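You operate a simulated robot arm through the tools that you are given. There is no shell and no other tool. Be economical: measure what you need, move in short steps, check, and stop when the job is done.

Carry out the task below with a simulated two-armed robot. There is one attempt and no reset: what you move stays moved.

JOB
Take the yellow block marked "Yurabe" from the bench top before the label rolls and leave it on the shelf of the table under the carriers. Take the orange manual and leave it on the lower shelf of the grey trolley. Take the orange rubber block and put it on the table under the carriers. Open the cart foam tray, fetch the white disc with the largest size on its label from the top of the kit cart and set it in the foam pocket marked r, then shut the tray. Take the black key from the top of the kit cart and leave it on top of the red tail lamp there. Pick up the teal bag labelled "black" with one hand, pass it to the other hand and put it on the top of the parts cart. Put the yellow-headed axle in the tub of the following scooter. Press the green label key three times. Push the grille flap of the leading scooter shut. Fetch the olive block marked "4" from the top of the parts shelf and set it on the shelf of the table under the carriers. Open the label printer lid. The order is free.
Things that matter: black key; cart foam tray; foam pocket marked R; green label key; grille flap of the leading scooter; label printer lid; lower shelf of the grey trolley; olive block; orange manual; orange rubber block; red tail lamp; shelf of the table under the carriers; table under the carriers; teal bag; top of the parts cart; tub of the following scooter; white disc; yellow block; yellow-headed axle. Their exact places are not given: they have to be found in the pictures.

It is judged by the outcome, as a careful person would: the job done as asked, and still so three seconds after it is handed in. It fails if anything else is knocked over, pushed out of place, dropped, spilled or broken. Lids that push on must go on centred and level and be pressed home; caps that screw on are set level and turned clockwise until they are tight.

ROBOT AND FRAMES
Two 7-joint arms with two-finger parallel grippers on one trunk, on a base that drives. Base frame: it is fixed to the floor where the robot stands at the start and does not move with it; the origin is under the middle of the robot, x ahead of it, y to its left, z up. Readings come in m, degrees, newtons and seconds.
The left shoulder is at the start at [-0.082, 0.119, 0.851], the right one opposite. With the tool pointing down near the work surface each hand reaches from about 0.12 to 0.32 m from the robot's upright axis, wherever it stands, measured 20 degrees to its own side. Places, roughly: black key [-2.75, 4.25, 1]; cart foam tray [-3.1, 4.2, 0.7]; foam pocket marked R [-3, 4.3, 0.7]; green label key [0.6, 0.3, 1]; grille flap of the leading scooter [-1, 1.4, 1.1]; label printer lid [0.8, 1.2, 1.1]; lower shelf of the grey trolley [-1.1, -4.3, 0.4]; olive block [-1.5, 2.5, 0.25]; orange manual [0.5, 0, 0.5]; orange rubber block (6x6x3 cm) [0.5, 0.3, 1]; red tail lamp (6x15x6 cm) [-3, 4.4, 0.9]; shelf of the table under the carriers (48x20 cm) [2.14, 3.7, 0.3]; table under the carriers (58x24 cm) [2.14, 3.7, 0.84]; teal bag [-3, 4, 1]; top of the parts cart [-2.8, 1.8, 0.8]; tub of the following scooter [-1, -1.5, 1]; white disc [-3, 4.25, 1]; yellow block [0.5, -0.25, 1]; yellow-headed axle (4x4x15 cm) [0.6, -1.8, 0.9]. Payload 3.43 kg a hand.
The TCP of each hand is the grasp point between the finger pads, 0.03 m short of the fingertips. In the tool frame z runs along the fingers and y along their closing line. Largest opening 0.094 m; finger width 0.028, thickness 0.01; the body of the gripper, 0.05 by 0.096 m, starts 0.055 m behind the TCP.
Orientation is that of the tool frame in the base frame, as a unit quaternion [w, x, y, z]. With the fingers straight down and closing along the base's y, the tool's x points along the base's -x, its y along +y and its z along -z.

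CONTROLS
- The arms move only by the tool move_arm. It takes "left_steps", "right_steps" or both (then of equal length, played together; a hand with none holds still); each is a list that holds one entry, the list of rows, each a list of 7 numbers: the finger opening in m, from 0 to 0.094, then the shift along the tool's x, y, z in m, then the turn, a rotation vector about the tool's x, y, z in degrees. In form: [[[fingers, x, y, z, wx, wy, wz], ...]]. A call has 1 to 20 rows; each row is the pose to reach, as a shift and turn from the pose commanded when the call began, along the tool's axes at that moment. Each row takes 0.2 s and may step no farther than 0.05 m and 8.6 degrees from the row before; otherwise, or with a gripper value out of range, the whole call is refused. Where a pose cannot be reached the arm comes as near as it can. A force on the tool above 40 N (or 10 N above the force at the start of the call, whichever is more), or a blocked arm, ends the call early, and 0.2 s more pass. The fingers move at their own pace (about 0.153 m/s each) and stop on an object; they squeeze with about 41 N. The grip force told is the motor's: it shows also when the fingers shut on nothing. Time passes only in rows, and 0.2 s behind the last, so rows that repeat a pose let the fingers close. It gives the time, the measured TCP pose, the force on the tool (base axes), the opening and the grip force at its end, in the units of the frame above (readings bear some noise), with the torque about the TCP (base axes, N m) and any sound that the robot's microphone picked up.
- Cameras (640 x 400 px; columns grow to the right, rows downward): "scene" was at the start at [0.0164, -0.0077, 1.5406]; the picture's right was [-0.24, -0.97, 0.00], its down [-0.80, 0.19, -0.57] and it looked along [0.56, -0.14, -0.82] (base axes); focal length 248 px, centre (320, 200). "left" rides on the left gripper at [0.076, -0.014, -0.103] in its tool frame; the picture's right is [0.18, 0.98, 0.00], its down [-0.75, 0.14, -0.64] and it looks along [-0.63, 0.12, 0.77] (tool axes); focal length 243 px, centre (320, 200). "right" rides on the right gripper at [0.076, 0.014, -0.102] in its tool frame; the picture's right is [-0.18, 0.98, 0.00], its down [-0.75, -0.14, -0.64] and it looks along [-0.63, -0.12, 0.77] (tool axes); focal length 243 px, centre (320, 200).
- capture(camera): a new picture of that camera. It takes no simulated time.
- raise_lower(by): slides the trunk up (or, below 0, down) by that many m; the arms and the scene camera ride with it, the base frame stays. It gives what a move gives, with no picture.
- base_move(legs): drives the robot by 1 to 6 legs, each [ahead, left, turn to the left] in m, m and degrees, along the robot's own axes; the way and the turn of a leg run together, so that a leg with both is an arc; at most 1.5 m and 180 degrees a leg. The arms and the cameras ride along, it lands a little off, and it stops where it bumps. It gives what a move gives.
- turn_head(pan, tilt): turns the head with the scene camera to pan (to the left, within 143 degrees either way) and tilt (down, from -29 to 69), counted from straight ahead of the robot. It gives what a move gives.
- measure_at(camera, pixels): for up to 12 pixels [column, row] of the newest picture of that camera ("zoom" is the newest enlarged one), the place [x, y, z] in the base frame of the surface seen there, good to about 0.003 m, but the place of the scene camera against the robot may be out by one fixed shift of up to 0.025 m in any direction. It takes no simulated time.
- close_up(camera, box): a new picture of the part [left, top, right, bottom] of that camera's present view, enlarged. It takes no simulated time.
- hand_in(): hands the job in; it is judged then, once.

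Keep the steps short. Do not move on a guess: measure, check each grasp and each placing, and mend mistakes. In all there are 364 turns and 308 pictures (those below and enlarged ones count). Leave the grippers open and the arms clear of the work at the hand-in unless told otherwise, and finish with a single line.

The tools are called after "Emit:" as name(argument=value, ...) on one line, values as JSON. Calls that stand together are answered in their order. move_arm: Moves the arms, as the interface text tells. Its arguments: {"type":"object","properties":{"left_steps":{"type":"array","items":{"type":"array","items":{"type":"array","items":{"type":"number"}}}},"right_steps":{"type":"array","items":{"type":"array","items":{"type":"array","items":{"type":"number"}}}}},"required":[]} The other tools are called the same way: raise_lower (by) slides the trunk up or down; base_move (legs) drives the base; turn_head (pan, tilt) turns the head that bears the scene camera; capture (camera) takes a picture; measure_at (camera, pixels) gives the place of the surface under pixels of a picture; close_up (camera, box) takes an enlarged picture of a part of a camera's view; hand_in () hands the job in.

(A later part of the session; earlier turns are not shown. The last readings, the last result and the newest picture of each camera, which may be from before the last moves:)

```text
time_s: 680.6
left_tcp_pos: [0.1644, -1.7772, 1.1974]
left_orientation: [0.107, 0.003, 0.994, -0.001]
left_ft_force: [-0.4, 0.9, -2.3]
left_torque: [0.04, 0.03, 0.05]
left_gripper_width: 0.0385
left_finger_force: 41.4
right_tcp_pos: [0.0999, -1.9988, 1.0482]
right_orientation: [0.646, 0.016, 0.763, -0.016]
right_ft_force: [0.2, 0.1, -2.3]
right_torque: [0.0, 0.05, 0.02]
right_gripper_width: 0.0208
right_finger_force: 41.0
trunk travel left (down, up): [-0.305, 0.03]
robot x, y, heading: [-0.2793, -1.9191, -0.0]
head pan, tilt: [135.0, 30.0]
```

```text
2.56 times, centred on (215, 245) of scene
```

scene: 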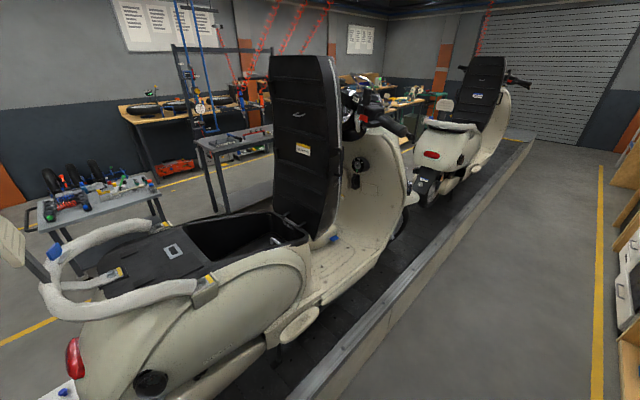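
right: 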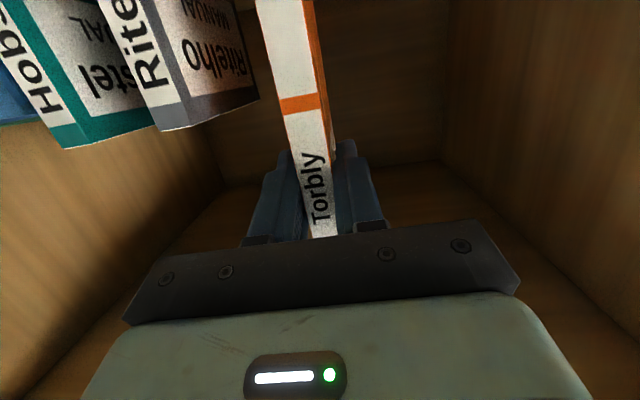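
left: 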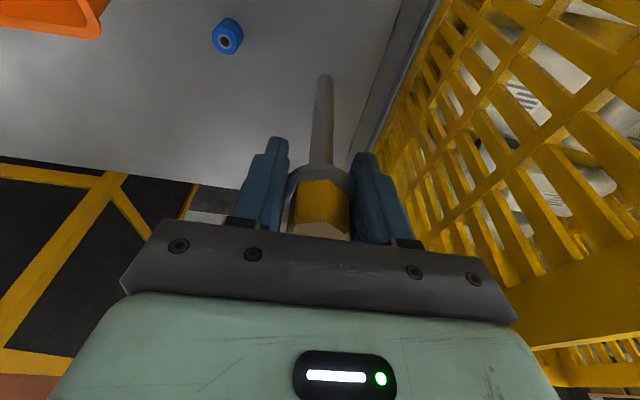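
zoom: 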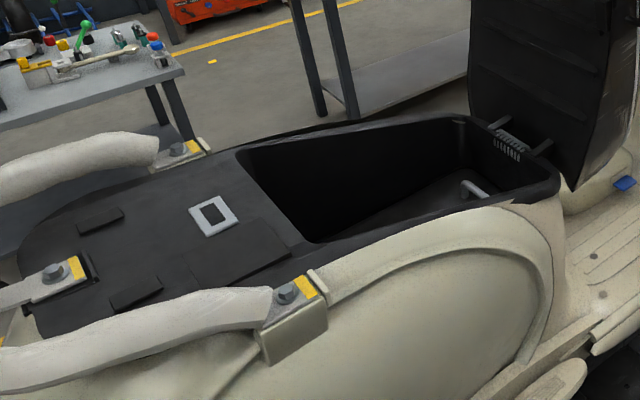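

The turn here is tight, and the book would foul the raised seat, so I deliver the manual first. I drive south past the platform end and look at the grey trolley.

Emit:
base_move(legs=[[0.02, 0, 0], [0, -1.4, 0]])

Emit:
turn_head(pan=-130, tilt=25)

Emit:
capture(camera="scene")

Emit:
close_up(camera="scene", box=[150, 80, 400, 260])

```text
time_s: 693.4
left_tcp_pos: [0.1841, -3.1707, 1.1982]
left_orientation: [0.106, -0.001, 0.994, -0.001]
left_ft_force: [-0.6, -0.6, -2.8]
left_torque: [-0.01, 0.0, 0.03]
left_gripper_width: 0.0361
left_finger_force: 41.1
right_tcp_pos: [0.122, -3.3932, 1.0481]
right_orientation: [0.647, 0.012, 0.762, -0.013]
right_ft_force: [0.6, -0.1, -1.0]
right_torque: [-0.02, 0.07, 0.03]
right_gripper_width: 0.0209
right_finger_force: 41.1
trunk travel left (down, up): [-0.305, 0.03]
robot x, y, heading: [-0.2602, -3.3123, 0.2]
head pan, tilt: [135.0, 30.0]
```

```text
time_s: 697.1
left_tcp_pos: [0.1851, -3.1699, 1.1958]
left_orientation: [0.106, -0.002, 0.994, -0.001]
left_ft_force: [0.7, -0.5, -2.1]
left_torque: [-0.03, -0.01, 0.0]
left_gripper_width: 0.0364
left_finger_force: 41.0
right_tcp_pos: [0.1214, -3.3939, 1.048]
right_orientation: [0.646, 0.011, 0.763, -0.012]
right_ft_force: [-0.3, -0.3, -2.0]
right_torque: [-0.01, 0.06, -0.04]
right_gripper_width: 0.0209
right_finger_force: 41.0
trunk travel left (down, up): [-0.305, 0.03]
robot x, y, heading: [-0.2596, -3.3165, 0.5]
head pan, tilt: [-130.0, 25.0]
```

```text
113 pictures are left
```

scene: 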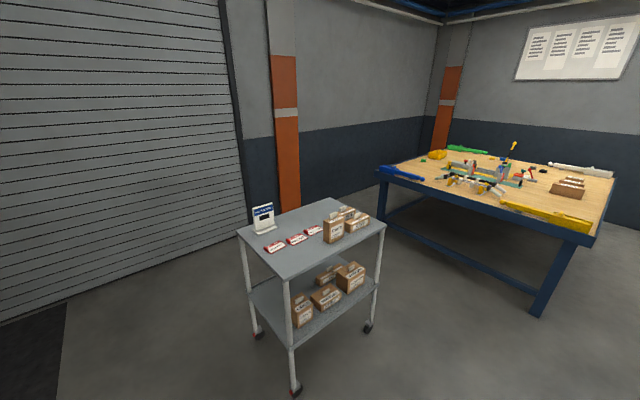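

```text
2.22 times, centred on (275, 170) of scene
```

zoom: 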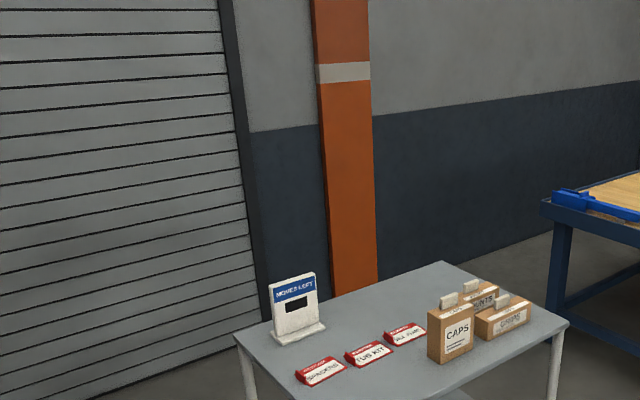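

Emit:
measure_at(camera="scene", pixels=[[240, 235], [290, 280], [385, 225], [330, 200], [295, 345], [378, 285], [250, 292], [262, 305], [300, 300], [330, 270], [370, 325], [258, 330]])

Emit:
close_up(camera="scene", box=[225, 240, 405, 400])

```text
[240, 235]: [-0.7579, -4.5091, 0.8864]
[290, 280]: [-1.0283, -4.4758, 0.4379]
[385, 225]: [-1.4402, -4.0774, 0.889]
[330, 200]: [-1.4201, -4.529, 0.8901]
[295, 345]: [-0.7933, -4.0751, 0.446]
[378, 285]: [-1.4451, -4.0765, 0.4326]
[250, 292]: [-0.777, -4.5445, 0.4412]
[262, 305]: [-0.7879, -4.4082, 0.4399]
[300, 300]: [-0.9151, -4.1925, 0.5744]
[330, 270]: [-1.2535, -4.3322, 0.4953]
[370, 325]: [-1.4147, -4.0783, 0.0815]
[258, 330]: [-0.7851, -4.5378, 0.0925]
```

```text
2.50 times, centred on (315, 320) of scene
```

zoom: 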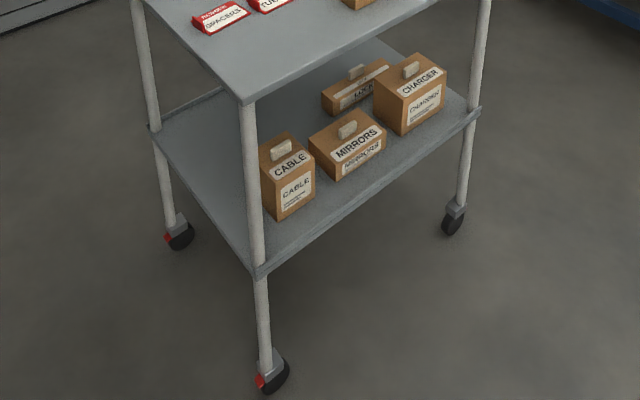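

Trolley shelf: z≈0.45, x −0.76…−1.44, y −4.08…−4.53; boxes are on its north half, the south-east part is free. I turn to face west, keeping back from it.

Emit:
base_move(legs=[[0, 0, 90], [0, 0, 90], [-0.2, 0, 0], [0, 1.18, 0]])

Emit:
turn_head(pan=0, tilt=40)

Emit:
capture(camera="scene")

```text
time_s: 716.6
left_tcp_pos: [-0.4923, -4.6451, 1.1968]
left_orientation: [-0.001, 0.994, 0.002, -0.106]
left_ft_force: [0.2, 0.6, -2.4]
left_torque: [-0.01, -0.01, 0.03]
left_gripper_width: 0.0366
left_finger_force: 41.2
right_tcp_pos: [-0.4302, -4.4238, 1.0485]
right_orientation: [-0.012, 0.763, -0.011, -0.646]
right_ft_force: [0.3, -0.9, -1.7]
right_torque: [0.02, -0.06, 0.03]
right_gripper_width: 0.0209
right_finger_force: 41.5
trunk travel left (down, up): [-0.305, 0.03]
robot x, y, heading: [-0.0467, -4.5024, -179.6]
head pan, tilt: [-130.0, 25.0]
```

```text
time_s: 718.7
left_tcp_pos: [-0.4928, -4.6453, 1.1976]
left_orientation: [0.0, 0.994, 0.003, -0.107]
left_ft_force: [0.8, -0.3, -2.0]
left_torque: [0.01, -0.04, 0.0]
left_gripper_width: 0.0364
left_finger_force: 40.8
right_tcp_pos: [-0.4303, -4.4229, 1.0484]
right_orientation: [-0.013, 0.763, -0.012, -0.646]
right_ft_force: [-0.2, 0.4, -1.4]
right_torque: [-0.02, -0.05, -0.03]
right_gripper_width: 0.021
right_finger_force: 41.5
trunk travel left (down, up): [-0.305, 0.03]
robot x, y, heading: [-0.0524, -4.4981, -179.7]
head pan, tilt: [0.0, 40.0]
```

```text
110 pictures are left
```

scene: 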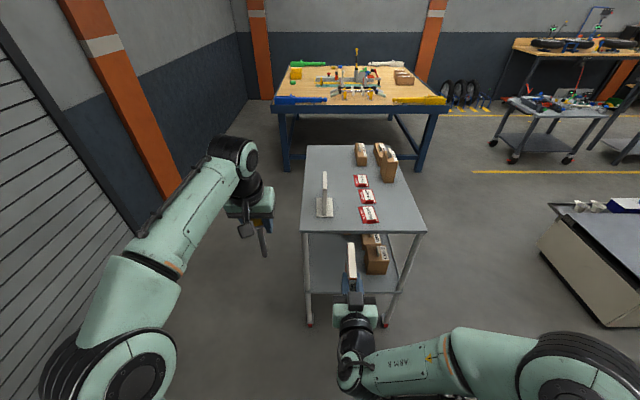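

Now I roll the right hand −90° to lay the manual flat.

Emit:
move_arm(right_steps=[[[0.0, 0, 0, 0, 0, 0, -8], [0.0, 0, 0, 0, 0, 0, -16], [0.0, 0, 0, 0, 0, 0, -24], [0.0, 0, 0, 0, 0, 0, -32], [0.0, 0, 0, 0, 0, 0, -40], [0.0, 0, 0, 0, 0, 0, -48], [0.0, 0, 0, 0, 0, 0, -56], [0.0, 0, 0, 0, 0, 0, -64], [0.0, 0, 0, 0, 0, 0, -72], [0.0, 0, 0, 0, 0, 0, -80], [0.0, 0, 0, 0, 0, 0, -88], [0.0, 0, 0, 0, 0, 0, -90]]])

Emit:
capture(camera="scene")

```text
time_s: 721.3
left_tcp_pos: [-0.4926, -4.6466, 1.1971]
left_orientation: [0.0, 0.994, 0.003, -0.106]
left_ft_force: [-0.4, -0.1, -1.8]
left_torque: [-0.02, 0.02, 0.0]
left_gripper_width: 0.0366
left_finger_force: 41.1
right_tcp_pos: [-0.4304, -4.424, 1.0483]
right_orientation: [-0.466, 0.548, 0.532, -0.447]
right_ft_force: [0.1, -0.5, -1.7]
right_torque: [0.0, -0.06, 0.0]
right_gripper_width: 0.021
right_finger_force: 40.9
trunk travel left (down, up): [-0.305, 0.03]
robot x, y, heading: [-0.0514, -4.497, -179.7]
head pan, tilt: [0.0, 40.0]
```

```text
109 pictures are left
```

scene: 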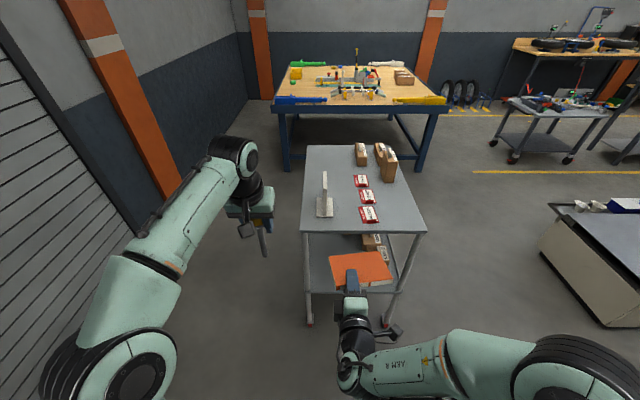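

The manual lies flat in the hand. I level it (+9°), lower the trunk and then the hand.

Emit:
move_arm(right_steps=[[[0.0, 0, 0, 0, 5, 0, 0], [0.0, 0, 0, 0, 9.4, 0, 0]]])

Emit:
raise_lower(by=-0.3)

```text
time_s: 721.9
left_tcp_pos: [-0.4928, -4.6471, 1.1962]
left_orientation: [-0.001, 0.994, 0.003, -0.106]
left_ft_force: [-0.7, -0.9, -2.2]
left_torque: [-0.02, 0.02, 0.01]
left_gripper_width: 0.0364
left_finger_force: 41.4
right_tcp_pos: [-0.434, -4.4261, 1.0485]
right_orientation: [0.51, -0.508, -0.493, 0.489]
right_ft_force: [-0.7, 0.1, -1.8]
right_torque: [0.0, -0.06, -0.03]
right_gripper_width: 0.0209
right_finger_force: 40.6
right hand out of reach, approached as far as the arm can: row 2
trunk travel left (down, up): [-0.305, 0.03]
robot x, y, heading: [-0.0484, -4.5028, -179.8]
head pan, tilt: [0.0, 40.0]
```

```text
time_s: 724.9
left_tcp_pos: [-0.4921, -4.6449, 0.8971]
left_orientation: [-0.001, 0.994, 0.003, -0.107]
left_ft_force: [1.0, -0.1, -2.4]
left_torque: [-0.01, -0.01, -0.04]
left_gripper_width: 0.0366
left_finger_force: 40.6
right_tcp_pos: [-0.4342, -4.4251, 0.7477]
right_orientation: [0.508, -0.508, -0.493, 0.491]
right_ft_force: [0.5, -0.2, -1.3]
right_torque: [-0.05, -0.07, 0.02]
right_gripper_width: 0.0208
right_finger_force: 41.0
trunk travel left (down, up): [-0.005, 0.33]
robot x, y, heading: [-0.0489, -4.4971, -179.5]
head pan, tilt: [0.0, 40.0]
```

Level now. I lower the hand to z 0.52, still in front of the trolley.

Emit:
move_arm(right_steps=[[[0.0, 0, 0.045, 0, 0, 0, 0], [0.0, 0, 0.09, 0.01, 0, 0, 0], [0.0, 0, 0.135, 0.02, 0, 0, 0], [0.0, 0, 0.18, 0.03, 0, 0, 0], [0.0, 0, 0.222, 0.04, 0, 0, 0]]])

Emit:
turn_head(pan=-5, tilt=45)

Emit:
capture(camera="scene")

Emit:
capture(camera="right")

```text
time_s: 726.1
left_tcp_pos: [-0.4931, -4.6442, 0.8965]
left_orientation: [0.0, 0.994, 0.003, -0.106]
left_ft_force: [-0.2, -0.1, -2.0]
left_torque: [-0.03, -0.01, 0.02]
left_gripper_width: 0.0365
left_finger_force: 40.3
right_tcp_pos: [-0.4727, -4.425, 0.5267]
right_orientation: [0.509, -0.507, -0.492, 0.491]
right_ft_force: [-0.1, -0.3, -1.7]
right_torque: [-0.06, -0.03, 0.03]
right_gripper_width: 0.0209
right_finger_force: 40.6
trunk travel left (down, up): [-0.005, 0.33]
robot x, y, heading: [-0.0537, -4.5027, -179.9]
head pan, tilt: [0.0, 40.0]
```

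```text
time_s: 726.8
left_tcp_pos: [-0.4915, -4.6452, 0.8978]
left_orientation: [0.0, 0.994, 0.003, -0.106]
left_ft_force: [0.0, 0.5, -2.2]
left_torque: [0.02, -0.03, 0.01]
left_gripper_width: 0.0366
left_finger_force: 41.5
right_tcp_pos: [-0.4727, -4.4256, 0.526]
right_orientation: [0.509, -0.508, -0.493, 0.49]
right_ft_force: [0.1, 0.2, -1.4]
right_torque: [-0.05, -0.07, -0.03]
right_gripper_width: 0.021
right_finger_force: 41.1
trunk travel left (down, up): [-0.005, 0.33]
robot x, y, heading: [-0.0494, -4.4972, -179.5]
head pan, tilt: [-5.0, 45.0]
```

```text
108 pictures are left
```

scene: 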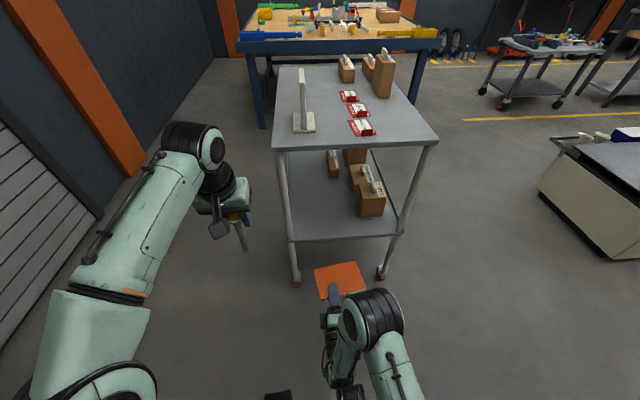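

```text
107 pictures are left
```

right: 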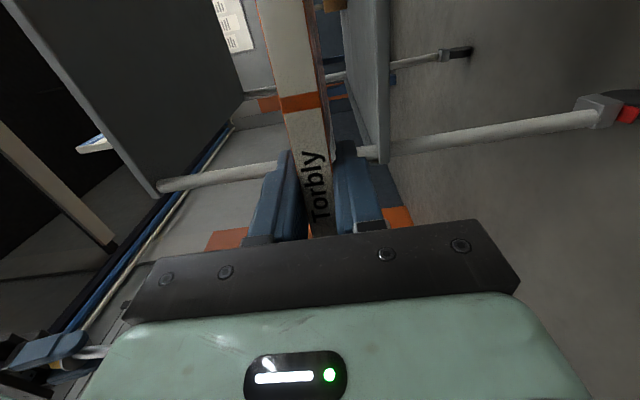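

I measure the shelf edge, legs and nearest box from here, and the manual's extent.

Emit:
measure_at(camera="scene", pixels=[[293, 238], [393, 235], [330, 225], [357, 213], [384, 215], [330, 178], [318, 297], [365, 292], [315, 268], [355, 264], [310, 190], [340, 236]])

```text
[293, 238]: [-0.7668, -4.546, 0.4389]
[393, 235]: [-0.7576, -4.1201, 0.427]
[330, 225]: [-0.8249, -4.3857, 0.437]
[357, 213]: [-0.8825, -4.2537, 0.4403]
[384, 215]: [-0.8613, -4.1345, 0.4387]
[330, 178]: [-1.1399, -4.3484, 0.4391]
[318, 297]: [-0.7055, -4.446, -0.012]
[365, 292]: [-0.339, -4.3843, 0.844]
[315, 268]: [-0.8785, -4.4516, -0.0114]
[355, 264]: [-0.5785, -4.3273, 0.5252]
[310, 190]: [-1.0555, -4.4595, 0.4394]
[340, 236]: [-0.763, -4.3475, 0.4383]
```

Shelf z≈0.449; free strip y −4.55…−4.27 fits the manual (y −4.50…−4.34). I drive 0.15 m ahead and reach in.

Emit:
base_move(legs=[[0.15, 0, 0]])

Emit:
move_arm(right_steps=[[[0.0, 0, 0, 0.045, 0, 0, 0], [0.0, 0, 0, 0.09, 0, 0, 0], [0.0, 0, 0, 0.135, 0, 0, 0], [0.0, 0, 0, 0.17, 0, 0, 0]]])

Emit:
capture(camera="scene")

```text
time_s: 728.1
left_tcp_pos: [-0.6413, -4.646, 0.8956]
left_orientation: [-0.001, 0.994, 0.001, -0.106]
left_ft_force: [0.0, 0.9, -2.7]
left_torque: [-0.01, 0.0, -0.01]
left_gripper_width: 0.0365
left_finger_force: 41.4
right_tcp_pos: [-0.6221, -4.4227, 0.527]
right_orientation: [0.509, -0.508, -0.492, 0.49]
right_ft_force: [0.5, -0.6, -1.4]
right_torque: [-0.03, -0.08, -0.01]
right_gripper_width: 0.021
right_finger_force: 40.8
trunk travel left (down, up): [-0.005, 0.33]
robot x, y, heading: [-0.2001, -4.5016, -179.8]
head pan, tilt: [-5.0, 45.0]
```

```text
time_s: 729.1
left_tcp_pos: [-0.6433, -4.6454, 0.897]
left_orientation: [-0.001, 0.994, 0.002, -0.107]
left_ft_force: [0.3, -0.1, -2.6]
left_torque: [0.04, 0.0, 0.01]
left_gripper_width: 0.0367
left_finger_force: 41.3
right_tcp_pos: [-0.7927, -4.4189, 0.5276]
right_orientation: [0.509, -0.508, -0.492, 0.49]
right_ft_force: [-0.1, -0.5, -1.7]
right_torque: [-0.06, -0.07, 0.04]
right_gripper_width: 0.0209
right_finger_force: 41.0
trunk travel left (down, up): [-0.005, 0.33]
robot x, y, heading: [-0.1973, -4.5004, -179.7]
head pan, tilt: [-5.0, 45.0]
```

```text
106 pictures are left
```

scene: 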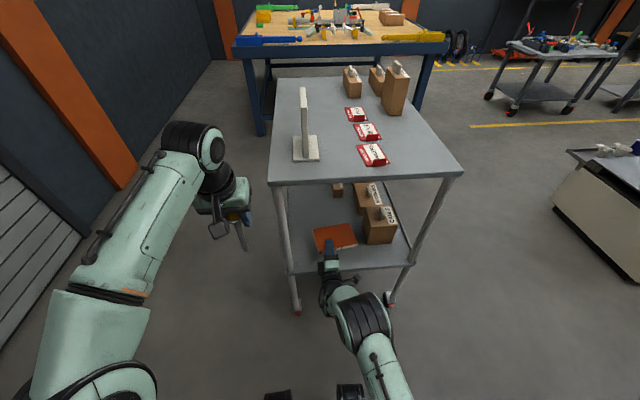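

The manual is over the free strip. I lower it in small steps.

Emit:
move_arm(right_steps=[[[0.0, 0, 0.02, 0, 0, 0, 0], [0.0, 0, 0.035, 0, 0, 0, 0], [0.0, 0, 0.045, 0, 0, 0, 0], [0.0, 0, 0.051, 0, 0, 0, 0]]])

Emit:
close_up(camera="scene", box=[260, 170, 440, 310])

```text
time_s: 730.1
left_tcp_pos: [-0.6429, -4.6457, 0.8967]
left_orientation: [-0.001, 0.994, 0.002, -0.106]
left_ft_force: [-0.5, -0.7, -2.6]
left_torque: [0.01, -0.05, -0.02]
left_gripper_width: 0.0366
left_finger_force: 41.1
right_tcp_pos: [-0.7931, -4.4194, 0.4759]
right_orientation: [-0.509, 0.509, 0.492, -0.489]
right_ft_force: [-0.3, -0.5, -1.1]
right_torque: [-0.03, -0.05, 0.02]
right_gripper_width: 0.0209
right_finger_force: 40.9
trunk travel left (down, up): [-0.005, 0.33]
robot x, y, heading: [-0.1981, -4.499, -179.4]
head pan, tilt: [-5.0, 45.0]
```

```text
2.86 times, centred on (350, 240) of scene
```

zoom: 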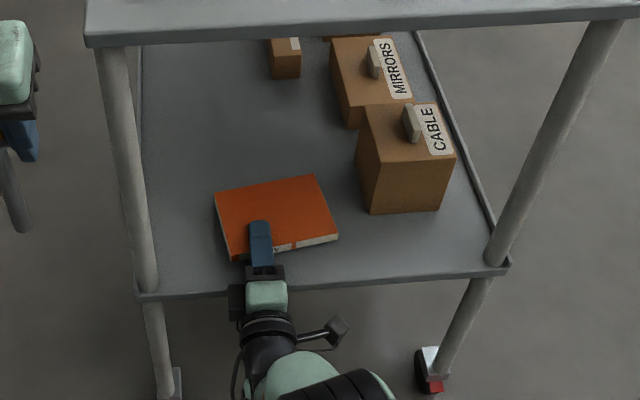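

The manual is just above the shelf. I lower 3 mm, open slightly, and slide the hand straight out.

Emit:
move_arm(right_steps=[[[0.0, 0, 0.003, 0, 0, 0, 0], [0.03, 0, 0.001, 0, 0, 0, 0], [0.034, 0, 0.0, 0, 0, 0, 0]]])

Emit:
move_arm(right_steps=[[[0.034, 0, 0, -0.05, 0, 0, 0], [0.034, 0, 0, -0.1, 0, 0, 0], [0.034, 0, 0, -0.14, 0, 0, 0]]])

Emit:
close_up(camera="scene", box=[260, 170, 440, 310])

```text
time_s: 730.9
left_tcp_pos: [-0.6433, -4.6456, 0.897]
left_orientation: [0.0, 0.994, 0.002, -0.108]
left_ft_force: [0.6, -0.4, -1.7]
left_torque: [-0.04, 0.01, -0.01]
left_gripper_width: 0.0363
left_finger_force: 41.0
right_tcp_pos: [-0.7929, -4.4176, 0.4787]
right_orientation: [0.51, -0.507, -0.491, 0.492]
right_ft_force: [-0.1, 1.0, 14.0]
right_torque: [-0.09, -0.71, 0.05]
right_gripper_width: 0.0268
right_finger_force: 0.1
trunk travel left (down, up): [-0.005, 0.33]
robot x, y, heading: [-0.1964, -4.5051, -179.4]
head pan, tilt: [-5.0, 45.0]
```

```text
time_s: 731.7
left_tcp_pos: [-0.6428, -4.6464, 0.8966]
left_orientation: [-0.001, 0.994, 0.002, -0.108]
left_ft_force: [-0.6, 0.0, -2.9]
left_torque: [-0.02, 0.02, 0.01]
left_gripper_width: 0.0365
left_finger_force: 41.2
right_tcp_pos: [-0.6512, -4.4221, 0.4748]
right_orientation: [0.509, -0.509, -0.493, 0.49]
right_ft_force: [0.1, -0.4, -1.3]
right_torque: [0.0, -0.01, -0.03]
right_gripper_width: 0.0345
right_finger_force: 0.5
trunk travel left (down, up): [-0.005, 0.33]
robot x, y, heading: [-0.2, -4.5017, -179.7]
head pan, tilt: [-5.0, 45.0]
```

```text
2.86 times, centred on (350, 240) of scene
```

zoom: 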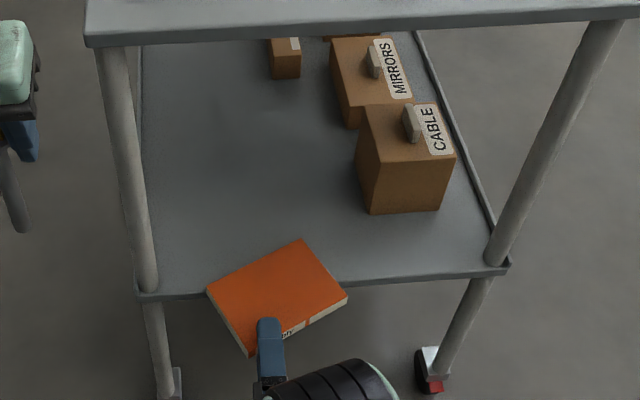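

The manual was dragged out with the fingers. I close the grip at once to hold it.

Emit:
move_arm(right_steps=[[[0.0, 0, 0, 0, 0, 0, 0], [0.0, 0, 0, 0, 0, 0, 0], [0.0, 0, 0, 0, 0, 0, 0]]])

Emit:
move_arm(right_steps=[[[0.0, 0, -0.02, 0, 0, 0, 0], [0.0, 0, -0.05, 0, 0, 0, 0]]])

Emit:
capture(camera="scene")

Emit:
close_up(camera="scene", box=[260, 170, 440, 310])

```text
time_s: 732.5
left_tcp_pos: [-0.6424, -4.6463, 0.8979]
left_orientation: [-0.001, 0.994, 0.001, -0.106]
left_ft_force: [0.9, 0.0, -2.4]
left_torque: [0.01, 0.02, -0.02]
left_gripper_width: 0.0366
left_finger_force: 40.9
right_tcp_pos: [-0.652, -4.4226, 0.4766]
right_orientation: [0.509, -0.509, -0.492, 0.49]
right_ft_force: [0.1, 0.3, -0.1]
right_torque: [-0.01, -0.13, 0.0]
right_gripper_width: 0.0162
right_finger_force: 41.1
trunk travel left (down, up): [-0.005, 0.33]
robot x, y, heading: [-0.2015, -4.5008, -179.7]
head pan, tilt: [-5.0, 45.0]
```

```text
time_s: 733.1
left_tcp_pos: [-0.6417, -4.646, 0.897]
left_orientation: [-0.001, 0.994, 0.001, -0.108]
left_ft_force: [0.4, -0.3, -2.4]
left_torque: [0.01, -0.03, 0.03]
left_gripper_width: 0.0365
left_finger_force: 41.2
right_tcp_pos: [-0.6521, -4.4231, 0.5277]
right_orientation: [0.509, -0.508, -0.493, 0.489]
right_ft_force: [-0.4, -0.4, -1.7]
right_torque: [-0.03, -0.11, 0.03]
right_gripper_width: 0.0161
right_finger_force: 40.9
trunk travel left (down, up): [-0.005, 0.33]
robot x, y, heading: [-0.1989, -4.4988, -179.6]
head pan, tilt: [-5.0, 45.0]
```

```text
103 pictures are left
```

scene: 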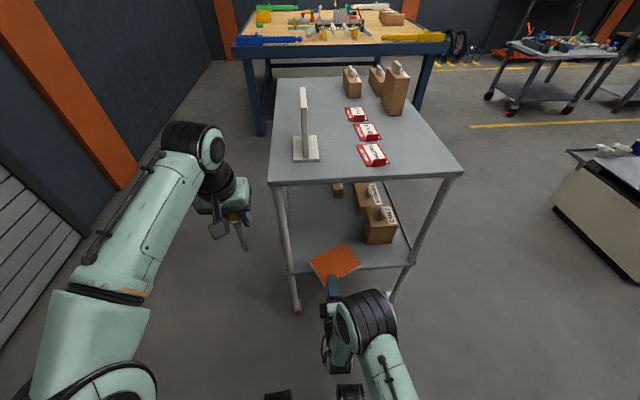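

```text
2.86 times, centred on (350, 240) of scene
```

zoom: 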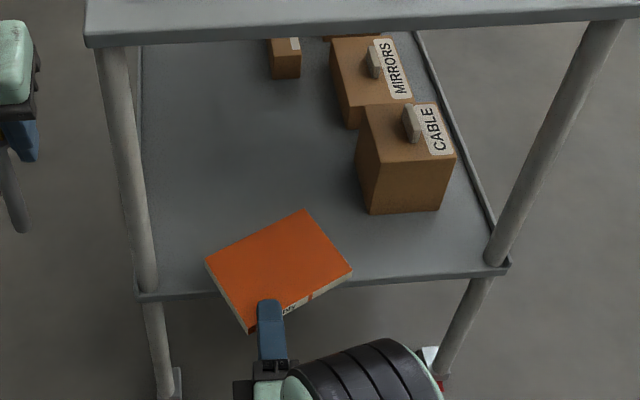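

It is held again by its edge, turned somewhat. I measure its corners against the CABLE box before moving it in.

Emit:
measure_at(camera="zoom", pixels=[[345, 268], [302, 215], [212, 262], [255, 322], [300, 285], [370, 210]])

```text
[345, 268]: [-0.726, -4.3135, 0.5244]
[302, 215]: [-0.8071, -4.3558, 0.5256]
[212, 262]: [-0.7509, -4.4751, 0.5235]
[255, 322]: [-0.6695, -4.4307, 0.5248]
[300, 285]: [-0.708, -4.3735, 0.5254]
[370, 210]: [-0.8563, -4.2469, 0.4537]
```

There is room: after moving in 0.14 m every corner is inside the shelf and 6 cm from the box. I move in, tip the far end slightly down and lower.

Emit:
move_arm(right_steps=[[[0.0, 0, 0, 0.035, 0, 0, 0], [0.0, 0, 0, 0.07, 0, 0, 0], [0.0, 0, 0, 0.105, 0, 0, 0], [0.0, 0, 0, 0.145, 0, 0, 0], [0.0, 0, 0.015, 0.145, -4, 0, 0], [0.0, 0, 0.03, 0.145, -8, 0, 0], [0.0, 0, 0.04, 0.145, -8, 0, 0], [0.0, 0, 0.048, 0.145, -8, 0, 0]]])

Emit:
close_up(camera="scene", box=[260, 170, 440, 310])

Emit:
measure_at(camera="zoom", pixels=[[330, 225], [290, 185], [215, 210], [250, 250], [280, 215]])

```text
time_s: 734.9
left_tcp_pos: [-0.6425, -4.6457, 0.8967]
left_orientation: [-0.001, 0.994, 0.001, -0.107]
left_ft_force: [-0.8, -0.1, -2.6]
left_torque: [-0.01, 0.03, 0.01]
left_gripper_width: 0.0366
left_finger_force: 41.0
right_tcp_pos: [-0.7981, -4.4177, 0.4806]
right_orientation: [-0.473, 0.542, 0.525, -0.455]
right_ft_force: [1.2, 0.5, 3.3]
right_torque: [0.22, 0.53, -0.02]
right_gripper_width: 0.0162
right_finger_force: 40.8
trunk travel left (down, up): [-0.005, 0.33]
robot x, y, heading: [-0.1993, -4.4995, -179.6]
head pan, tilt: [-5.0, 45.0]
```

```text
2.86 times, centred on (350, 240) of scene
```

zoom: 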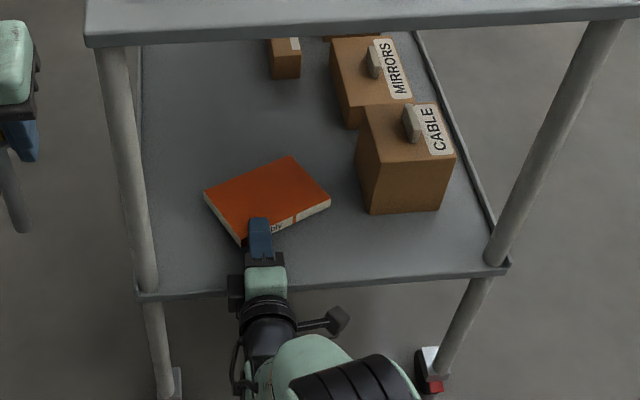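

```text
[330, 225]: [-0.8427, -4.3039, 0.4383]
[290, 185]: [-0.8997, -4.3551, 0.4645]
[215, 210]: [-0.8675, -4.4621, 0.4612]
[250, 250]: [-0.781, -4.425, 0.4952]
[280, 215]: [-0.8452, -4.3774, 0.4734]
```

The far end touches the shelf. I open to 32 mm and slip the fingertips out horizontally in small steps.

Emit:
move_arm(right_steps=[[[0.032, 0, 0, 0, 0, 0, 0], [0.032, 0, 0, 0, 0, 0, 0], [0.034, 0, 0.002, -0.01, 0, 0, 0], [0.034, 0, 0.0042, -0.03, 0, 0, 0], [0.034, 0, 0.007, -0.05, 0, 0, 0]]])

Emit:
close_up(camera="scene", box=[260, 170, 440, 310])

```text
time_s: 736.1
left_tcp_pos: [-0.6421, -4.6458, 0.8983]
left_orientation: [-0.001, 0.994, 0.002, -0.108]
left_ft_force: [0.4, 0.0, -1.9]
left_torque: [-0.02, 0.03, -0.01]
left_gripper_width: 0.0367
left_finger_force: 41.2
right_tcp_pos: [-0.7472, -4.4196, 0.4793]
right_orientation: [-0.474, 0.542, 0.524, -0.455]
right_ft_force: [-7.0, -1.1, 7.2]
right_torque: [-0.04, 0.45, -0.05]
right_gripper_width: 0.0292
right_finger_force: 0.0
trunk travel left (down, up): [-0.005, 0.33]
robot x, y, heading: [-0.1982, -4.4996, -179.5]
head pan, tilt: [-5.0, 45.0]
```

```text
2.86 times, centred on (350, 240) of scene
```

zoom: 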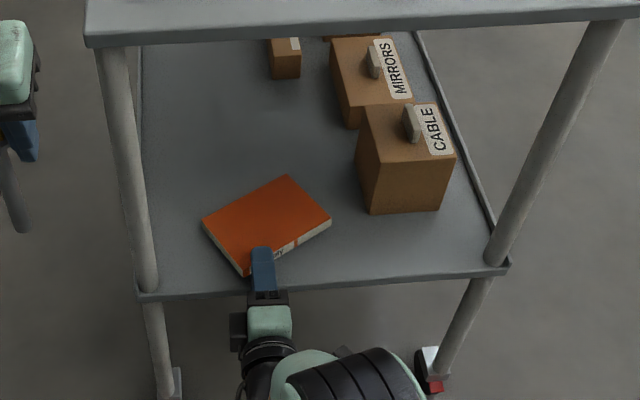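

It still drags slightly but most of the book is on the shelf. I withdraw fully; then I'll push it in by its spine with closed fingers.

Emit:
move_arm(right_steps=[[[0.034, 0, -0.001, -0.01, 0, 0, 0], [0.034, 0, 0.002, -0.03, 0, 0, 0], [0.034, 0, 0.005, -0.05, 0, 0, 0]]])

Emit:
close_up(camera="scene", box=[260, 170, 440, 310])

```text
time_s: 736.9
left_tcp_pos: [-0.6418, -4.6453, 0.8983]
left_orientation: [-0.001, 0.994, 0.001, -0.106]
left_ft_force: [0.3, 0.0, -1.8]
left_torque: [0.01, 0.02, -0.01]
left_gripper_width: 0.0364
left_finger_force: 40.9
right_tcp_pos: [-0.6953, -4.4217, 0.4798]
right_orientation: [-0.472, 0.543, 0.525, -0.454]
right_ft_force: [0.2, 0.3, -0.9]
right_torque: [-0.01, -0.02, -0.01]
right_gripper_width: 0.0344
right_finger_force: 0.1
trunk travel left (down, up): [-0.005, 0.33]
robot x, y, heading: [-0.2035, -4.497, -179.7]
head pan, tilt: [-5.0, 45.0]
```

```text
2.86 times, centred on (350, 240) of scene
```

zoom: 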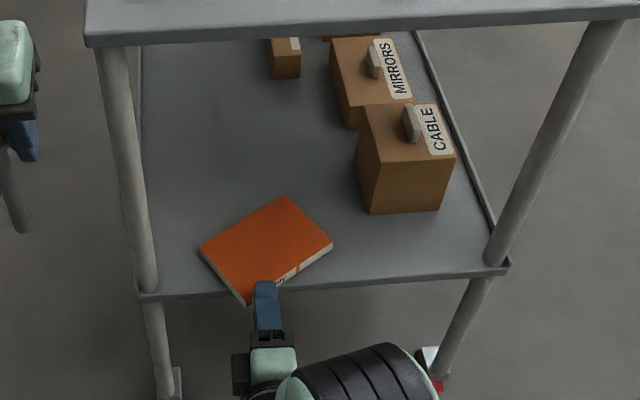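

The book's near corner slightly overhangs the edge but it rests stably. I pull back 3 cm more and check.

Emit:
move_arm(right_steps=[[[0.034, 0, 0.002, -0.02, 0, 0, 0], [0.034, 0, 0.004, -0.05, 0, 0, 0]]])

Emit:
close_up(camera="scene", box=[260, 170, 440, 310])

Emit:
measure_at(camera="zoom", pixels=[[325, 243], [283, 200], [205, 248], [245, 297], [290, 265], [160, 294]])

```text
time_s: 737.5
left_tcp_pos: [-0.6426, -4.6454, 0.8964]
left_orientation: [-0.001, 0.994, 0.001, -0.107]
left_ft_force: [0.2, 1.0, -1.4]
left_torque: [-0.05, 0.03, 0.01]
left_gripper_width: 0.0363
left_finger_force: 41.4
right_tcp_pos: [-0.6462, -4.4236, 0.4821]
right_orientation: [-0.472, 0.543, 0.526, -0.454]
right_ft_force: [-0.2, 0.0, -0.8]
right_torque: [0.0, 0.04, 0.02]
right_gripper_width: 0.0342
right_finger_force: 0.2
trunk travel left (down, up): [-0.005, 0.33]
robot x, y, heading: [-0.2001, -4.5007, -179.5]
head pan, tilt: [-5.0, 45.0]
```

```text
2.86 times, centred on (350, 240) of scene
```

zoom: 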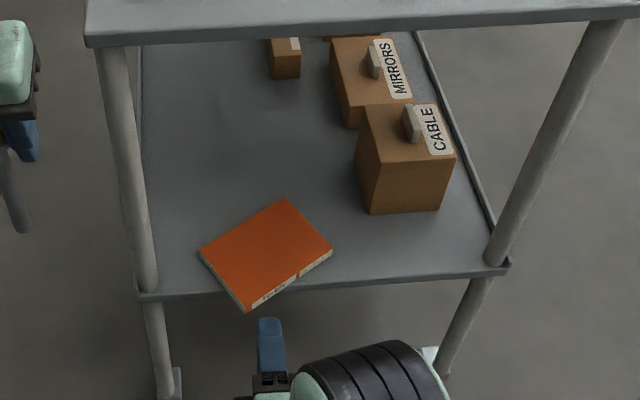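

```text
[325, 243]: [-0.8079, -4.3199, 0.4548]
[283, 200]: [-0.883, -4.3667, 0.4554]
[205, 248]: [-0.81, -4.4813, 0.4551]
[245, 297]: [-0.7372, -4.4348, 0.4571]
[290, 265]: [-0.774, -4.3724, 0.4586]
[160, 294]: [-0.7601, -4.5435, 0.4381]
```

The book lies on the shelf, its near corner overhanging 2 cm. I close the fingers, lower 1.2 cm and push the corner inward.

Emit:
move_arm(right_steps=[[[0.0, 0, 0.006, 0, 0, 0, 0], [0.0, 0, 0.013, 0, 0, 0, 0], [0.0, 0, 0.013, 0.0, 0, 0, 0], [0.0, 0, 0.008, 0.035, 0, 0, 0], [0.0, 0, 0.0055, 0.055, 0, 0, 0], [0.0, 0, 0.003, 0.075, 0, 0, 0], [0.0, 0, 0.0005, 0.095, 0, 0, 0], [0.0, 0, -0.0035, 0.12, 0, 0, 0]]])

Emit:
close_up(camera="scene", box=[260, 170, 440, 310])

```text
time_s: 739.3
left_tcp_pos: [-0.6424, -4.6456, 0.8976]
left_orientation: [-0.001, 0.994, 0.001, -0.107]
left_ft_force: [-0.7, 0.0, -1.4]
left_torque: [0.0, 0.03, 0.01]
left_gripper_width: 0.0364
left_finger_force: 41.0
right_tcp_pos: [-0.7659, -4.4182, 0.4691]
right_orientation: [-0.472, 0.543, 0.526, -0.454]
right_ft_force: [0.7, 0.0, -0.6]
right_torque: [0.01, 0.0, 0.03]
right_gripper_width: 0.0
right_finger_force: 32.6
trunk travel left (down, up): [-0.005, 0.33]
robot x, y, heading: [-0.1978, -4.502, -179.7]
head pan, tilt: [-5.0, 45.0]
```

```text
2.86 times, centred on (350, 240) of scene
```

zoom: 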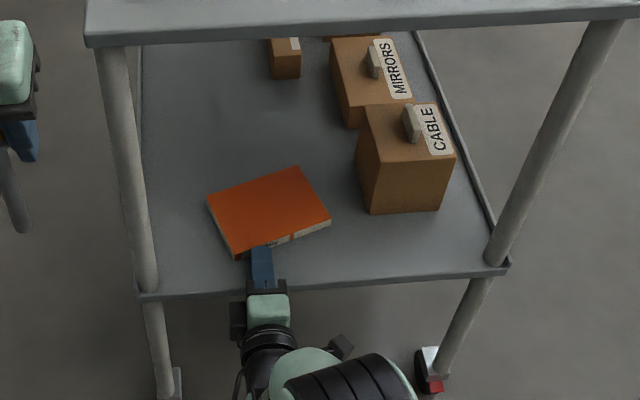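

The manual now lies fully on the lower shelf. I withdraw, back the base off and raise up.

Emit:
move_arm(right_steps=[[[0.0, 0, 0.0, -0.04, 0, 0, 0], [0.0, 0, 0.0, -0.08, 0, 0, 0], [0.02, 0, 0.0, -0.12, 0, 0, 0]]])

Emit:
base_move(legs=[[-0.3, 0, 0]])

Emit:
raise_lower(by=0.3)

Emit:
capture(camera="scene")

```text
time_s: 740.1
left_tcp_pos: [-0.6435, -4.6467, 0.8969]
left_orientation: [0.0, 0.994, 0.002, -0.108]
left_ft_force: [0.1, 0.0, -2.6]
left_torque: [0.03, -0.04, 0.03]
left_gripper_width: 0.0366
left_finger_force: 40.9
right_tcp_pos: [-0.6457, -4.4233, 0.4865]
right_orientation: [-0.474, 0.541, 0.526, -0.454]
right_ft_force: [-0.3, -0.5, -0.5]
right_torque: [-0.02, 0.06, 0.0]
right_gripper_width: 0.0199
right_finger_force: 0.0
trunk travel left (down, up): [-0.005, 0.33]
robot x, y, heading: [-0.2027, -4.4979, -179.8]
head pan, tilt: [-5.0, 45.0]
```

```text
time_s: 742.2
left_tcp_pos: [-0.3434, -4.6456, 0.8974]
left_orientation: [-0.001, 0.994, 0.003, -0.107]
left_ft_force: [-0.2, 0.5, -1.4]
left_torque: [0.01, -0.02, 0.01]
left_gripper_width: 0.0365
left_finger_force: 41.0
right_tcp_pos: [-0.3493, -4.4224, 0.4869]
right_orientation: [-0.472, 0.542, 0.526, -0.455]
right_ft_force: [-0.3, 0.3, 0.0]
right_torque: [0.02, -0.01, -0.01]
right_gripper_width: 0.02
right_finger_force: 0.1
trunk travel left (down, up): [-0.005, 0.33]
robot x, y, heading: [0.0988, -4.5004, -179.4]
head pan, tilt: [-5.0, 45.0]
```

```text
time_s: 745.2
left_tcp_pos: [-0.3443, -4.6451, 1.1966]
left_orientation: [-0.001, 0.994, 0.004, -0.106]
left_ft_force: [0.7, -0.4, -1.9]
left_torque: [0.0, 0.02, 0.02]
left_gripper_width: 0.0364
left_finger_force: 40.9
right_tcp_pos: [-0.3486, -4.4226, 0.7871]
right_orientation: [-0.472, 0.542, 0.526, -0.455]
right_ft_force: [0.4, -0.2, -0.9]
right_torque: [-0.02, -0.01, -0.01]
right_gripper_width: 0.02
right_finger_force: 0.2
trunk travel left (down, up): [-0.305, 0.03]
robot x, y, heading: [0.101, -4.5023, -179.5]
head pan, tilt: [-5.0, 45.0]
```

```text
96 pictures are left
```

scene: 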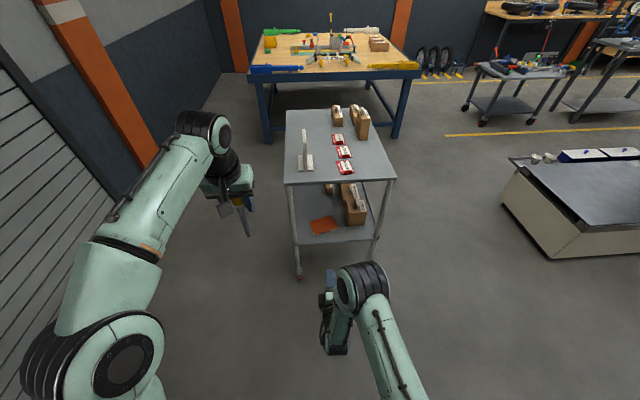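

Now the axle. First I fold the right hand back to pointing down and close to the body.

Emit:
move_arm(right_steps=[[[0.02, 0, -0.03, 0, 0, 0, 8], [0.02, 0, -0.06, 0, 0, 0, 16], [0.02, 0, -0.09, 0, 0, 0, 24], [0.02, 0, -0.12, 0, 0, 0, 32], [0.02, 0, -0.15, 0, 0, 0, 40], [0.02, 0, -0.18, 0, 0, 0, 48], [0.02, 0, -0.21, 0, 0, 0, 56], [0.02, 0, -0.24, 0, 0, 0, 64], [0.02, 0, -0.27, 0, 0, 0, 72], [0.02, 0, -0.3, 0, 0, 0, 80], [0.02, 0, -0.32, 0, 0, 0, 88], [0.02, 0, -0.32, 0, 0, 0, 90]]])

Emit:
move_arm(right_steps=[[[0.02, 0, 0, -0.02, 0, 8, 0], [0.02, 0, 0, -0.04, 0, 16, 0], [0.02, 0, 0, -0.06, 0, 24, 0], [0.02, 0, 0, -0.08, 0, 32, 0], [0.02, 0, 0, -0.1, 0, 40, 0], [0.02, 0, 0, -0.12, 0, 48, 0], [0.02, 0, 0, -0.14, 0, 56, 0], [0.02, 0, 0, -0.16, 0, 64, 0], [0.02, 0, 0, -0.18, 0, 72, 0], [0.02, 0, 0, -0.2, 0, 79, 0]]])

Emit:
base_move(legs=[[0, -1.3, 0], [0.2, 0, 0], [0, -1.35, 0]])

Emit:
turn_head(pan=10, tilt=35)

Emit:
capture(camera="scene")

```text
time_s: 747.8
left_tcp_pos: [-0.3452, -4.6457, 1.1969]
left_orientation: [-0.001, 0.994, 0.003, -0.106]
left_ft_force: [1.0, 0.2, -2.0]
left_torque: [0.01, -0.01, 0.01]
left_gripper_width: 0.0365
left_finger_force: 40.5
right_tcp_pos: [-0.394, -4.4213, 1.104]
right_orientation: [-0.011, 0.755, -0.011, -0.655]
right_ft_force: [-0.5, 0.3, 0.0]
right_torque: [0.0, -0.01, 0.0]
right_gripper_width: 0.0201
right_finger_force: 0.0
trunk travel left (down, up): [-0.305, 0.03]
robot x, y, heading: [0.0953, -4.4975, -179.6]
head pan, tilt: [-5.0, 45.0]
```

```text
time_s: 750.0
left_tcp_pos: [-0.344, -4.6449, 1.1962]
left_orientation: [0.0, 0.994, 0.003, -0.106]
left_ft_force: [-0.1, -0.9, -1.9]
left_torque: [0.0, 0.01, -0.02]
left_gripper_width: 0.0364
left_finger_force: 40.5
right_tcp_pos: [-0.1954, -4.4299, 1.132]
right_orientation: [-0.002, 1.0, -0.015, -0.023]
right_ft_force: [-0.3, 0.3, 0.1]
right_torque: [-0.01, -0.02, 0.0]
right_gripper_width: 0.0198
right_finger_force: 0.0
trunk travel left (down, up): [-0.305, 0.03]
robot x, y, heading: [0.0951, -4.503, -179.7]
head pan, tilt: [-5.0, 45.0]
```

```text
time_s: 774.4
left_tcp_pos: [-0.573, -2.0007, 1.1971]
left_orientation: [0.001, 0.994, 0.006, -0.107]
left_ft_force: [-0.6, 0.2, -0.7]
left_torque: [-0.03, -0.01, -0.03]
left_gripper_width: 0.0363
left_finger_force: 40.9
right_tcp_pos: [-0.4256, -1.7853, 1.1323]
right_orientation: [-0.002, 1.0, -0.013, -0.025]
right_ft_force: [-0.2, 0.2, 0.1]
right_torque: [0.02, 0.04, -0.01]
right_gripper_width: 0.0198
right_finger_force: 0.1
trunk travel left (down, up): [-0.305, 0.03]
robot x, y, heading: [-0.1311, -1.8523, -179.2]
head pan, tilt: [-5.0, 45.0]
```

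```text
time_s: 775.2
left_tcp_pos: [-0.5739, -2.0013, 1.1972]
left_orientation: [0.0, 0.994, 0.006, -0.106]
left_ft_force: [0.7, -1.0, -2.4]
left_torque: [0.01, -0.01, 0.01]
left_gripper_width: 0.0364
left_finger_force: 41.1
right_tcp_pos: [-0.4263, -1.785, 1.1334]
right_orientation: [-0.002, 1.0, -0.012, -0.025]
right_ft_force: [-0.1, 0.2, 0.0]
right_torque: [0.01, 0.01, -0.01]
right_gripper_width: 0.0197
right_finger_force: 0.1
trunk travel left (down, up): [-0.305, 0.03]
robot x, y, heading: [-0.1324, -1.8565, -179.2]
head pan, tilt: [10.0, 35.0]
```

```text
95 pictures are left
```

scene: 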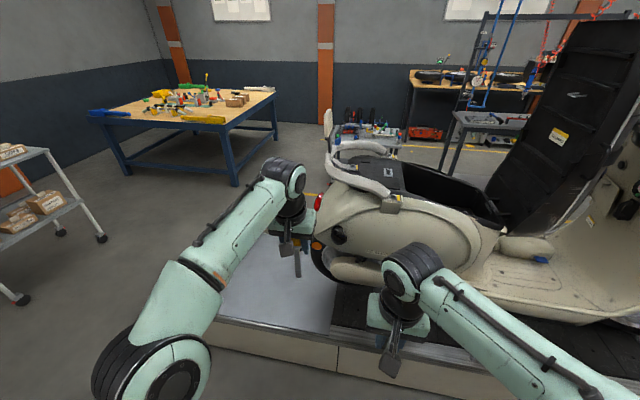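

The axle hangs in the left hand; the tub is at (430,180). I shift north 0.5 m and move up to the platform.

Emit:
base_move(legs=[[0, -0.5, -0.8], [0.28, 0, 0]])

Emit:
capture(camera="scene")

Emit:
capture(camera="left")

```text
time_s: 781.6
left_tcp_pos: [-0.8546, -1.4978, 1.1969]
left_orientation: [-0.002, 0.994, -0.002, -0.106]
left_ft_force: [0.2, -0.1, -2.4]
left_torque: [0.0, 0.01, -0.03]
left_gripper_width: 0.0363
left_finger_force: 40.8
right_tcp_pos: [-0.7043, -1.284, 1.1317]
right_orientation: [-0.002, 0.999, -0.02, -0.026]
right_ft_force: [0.4, 0.7, 0.3]
right_torque: [0.0, -0.03, -0.01]
right_gripper_width: 0.0202
right_finger_force: 0.0
trunk travel left (down, up): [-0.305, 0.03]
robot x, y, heading: [-0.4095, -1.3594, 180.0]
head pan, tilt: [10.0, 35.0]
```

```text
94 pictures are left
```

scene: 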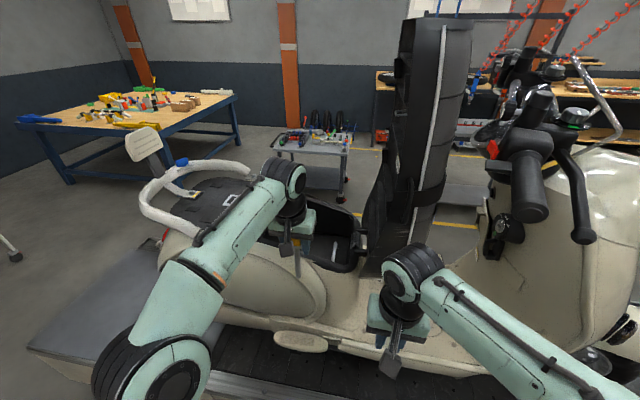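

```text
93 pictures are left
```

left: 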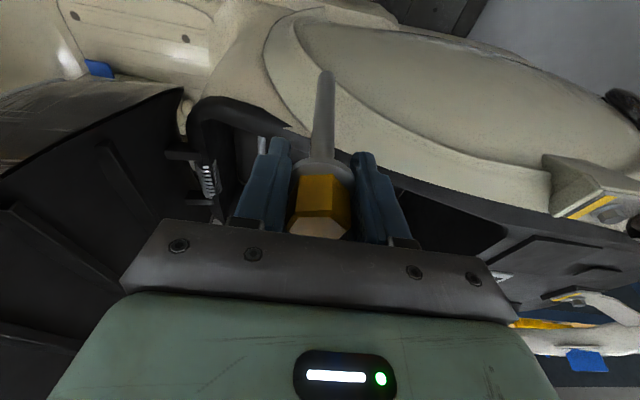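

I measure the tub rim and inside from the left camera.

Emit:
measure_at(camera="left", pixels=[[215, 105], [270, 120], [400, 175], [480, 205], [235, 150], [220, 125], [440, 215], [500, 255], [205, 150], [300, 60], [420, 230], [250, 105]])

Emit:
measure_at(camera="scene", pixels=[[345, 250], [330, 265], [270, 240], [355, 225], [320, 245], [265, 225], [355, 255], [330, 215]])

Emit:
close_up(camera="scene", box=[220, 160, 400, 300])

```text
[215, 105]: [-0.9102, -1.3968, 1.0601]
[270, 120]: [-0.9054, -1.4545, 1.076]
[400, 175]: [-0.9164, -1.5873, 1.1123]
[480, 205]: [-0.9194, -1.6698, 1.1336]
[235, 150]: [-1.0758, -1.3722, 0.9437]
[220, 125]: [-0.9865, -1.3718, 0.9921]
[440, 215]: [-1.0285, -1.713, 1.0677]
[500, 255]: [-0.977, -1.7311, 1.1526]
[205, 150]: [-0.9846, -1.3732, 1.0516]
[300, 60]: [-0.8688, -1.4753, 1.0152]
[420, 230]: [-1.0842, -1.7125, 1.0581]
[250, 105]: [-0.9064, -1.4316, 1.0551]
```

```text
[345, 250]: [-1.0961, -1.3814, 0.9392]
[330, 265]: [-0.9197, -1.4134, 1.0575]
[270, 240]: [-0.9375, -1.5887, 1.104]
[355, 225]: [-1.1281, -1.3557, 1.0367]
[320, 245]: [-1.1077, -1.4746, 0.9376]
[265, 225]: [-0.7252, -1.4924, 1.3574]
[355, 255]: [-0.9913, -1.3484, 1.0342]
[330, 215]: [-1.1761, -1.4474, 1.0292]
```

```text
2.86 times, centred on (310, 230) of scene
```

zoom: 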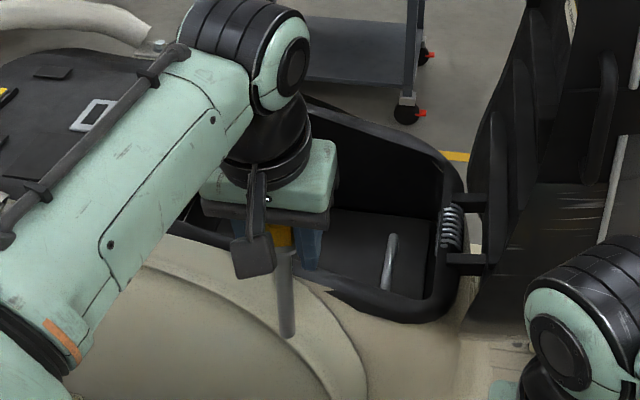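

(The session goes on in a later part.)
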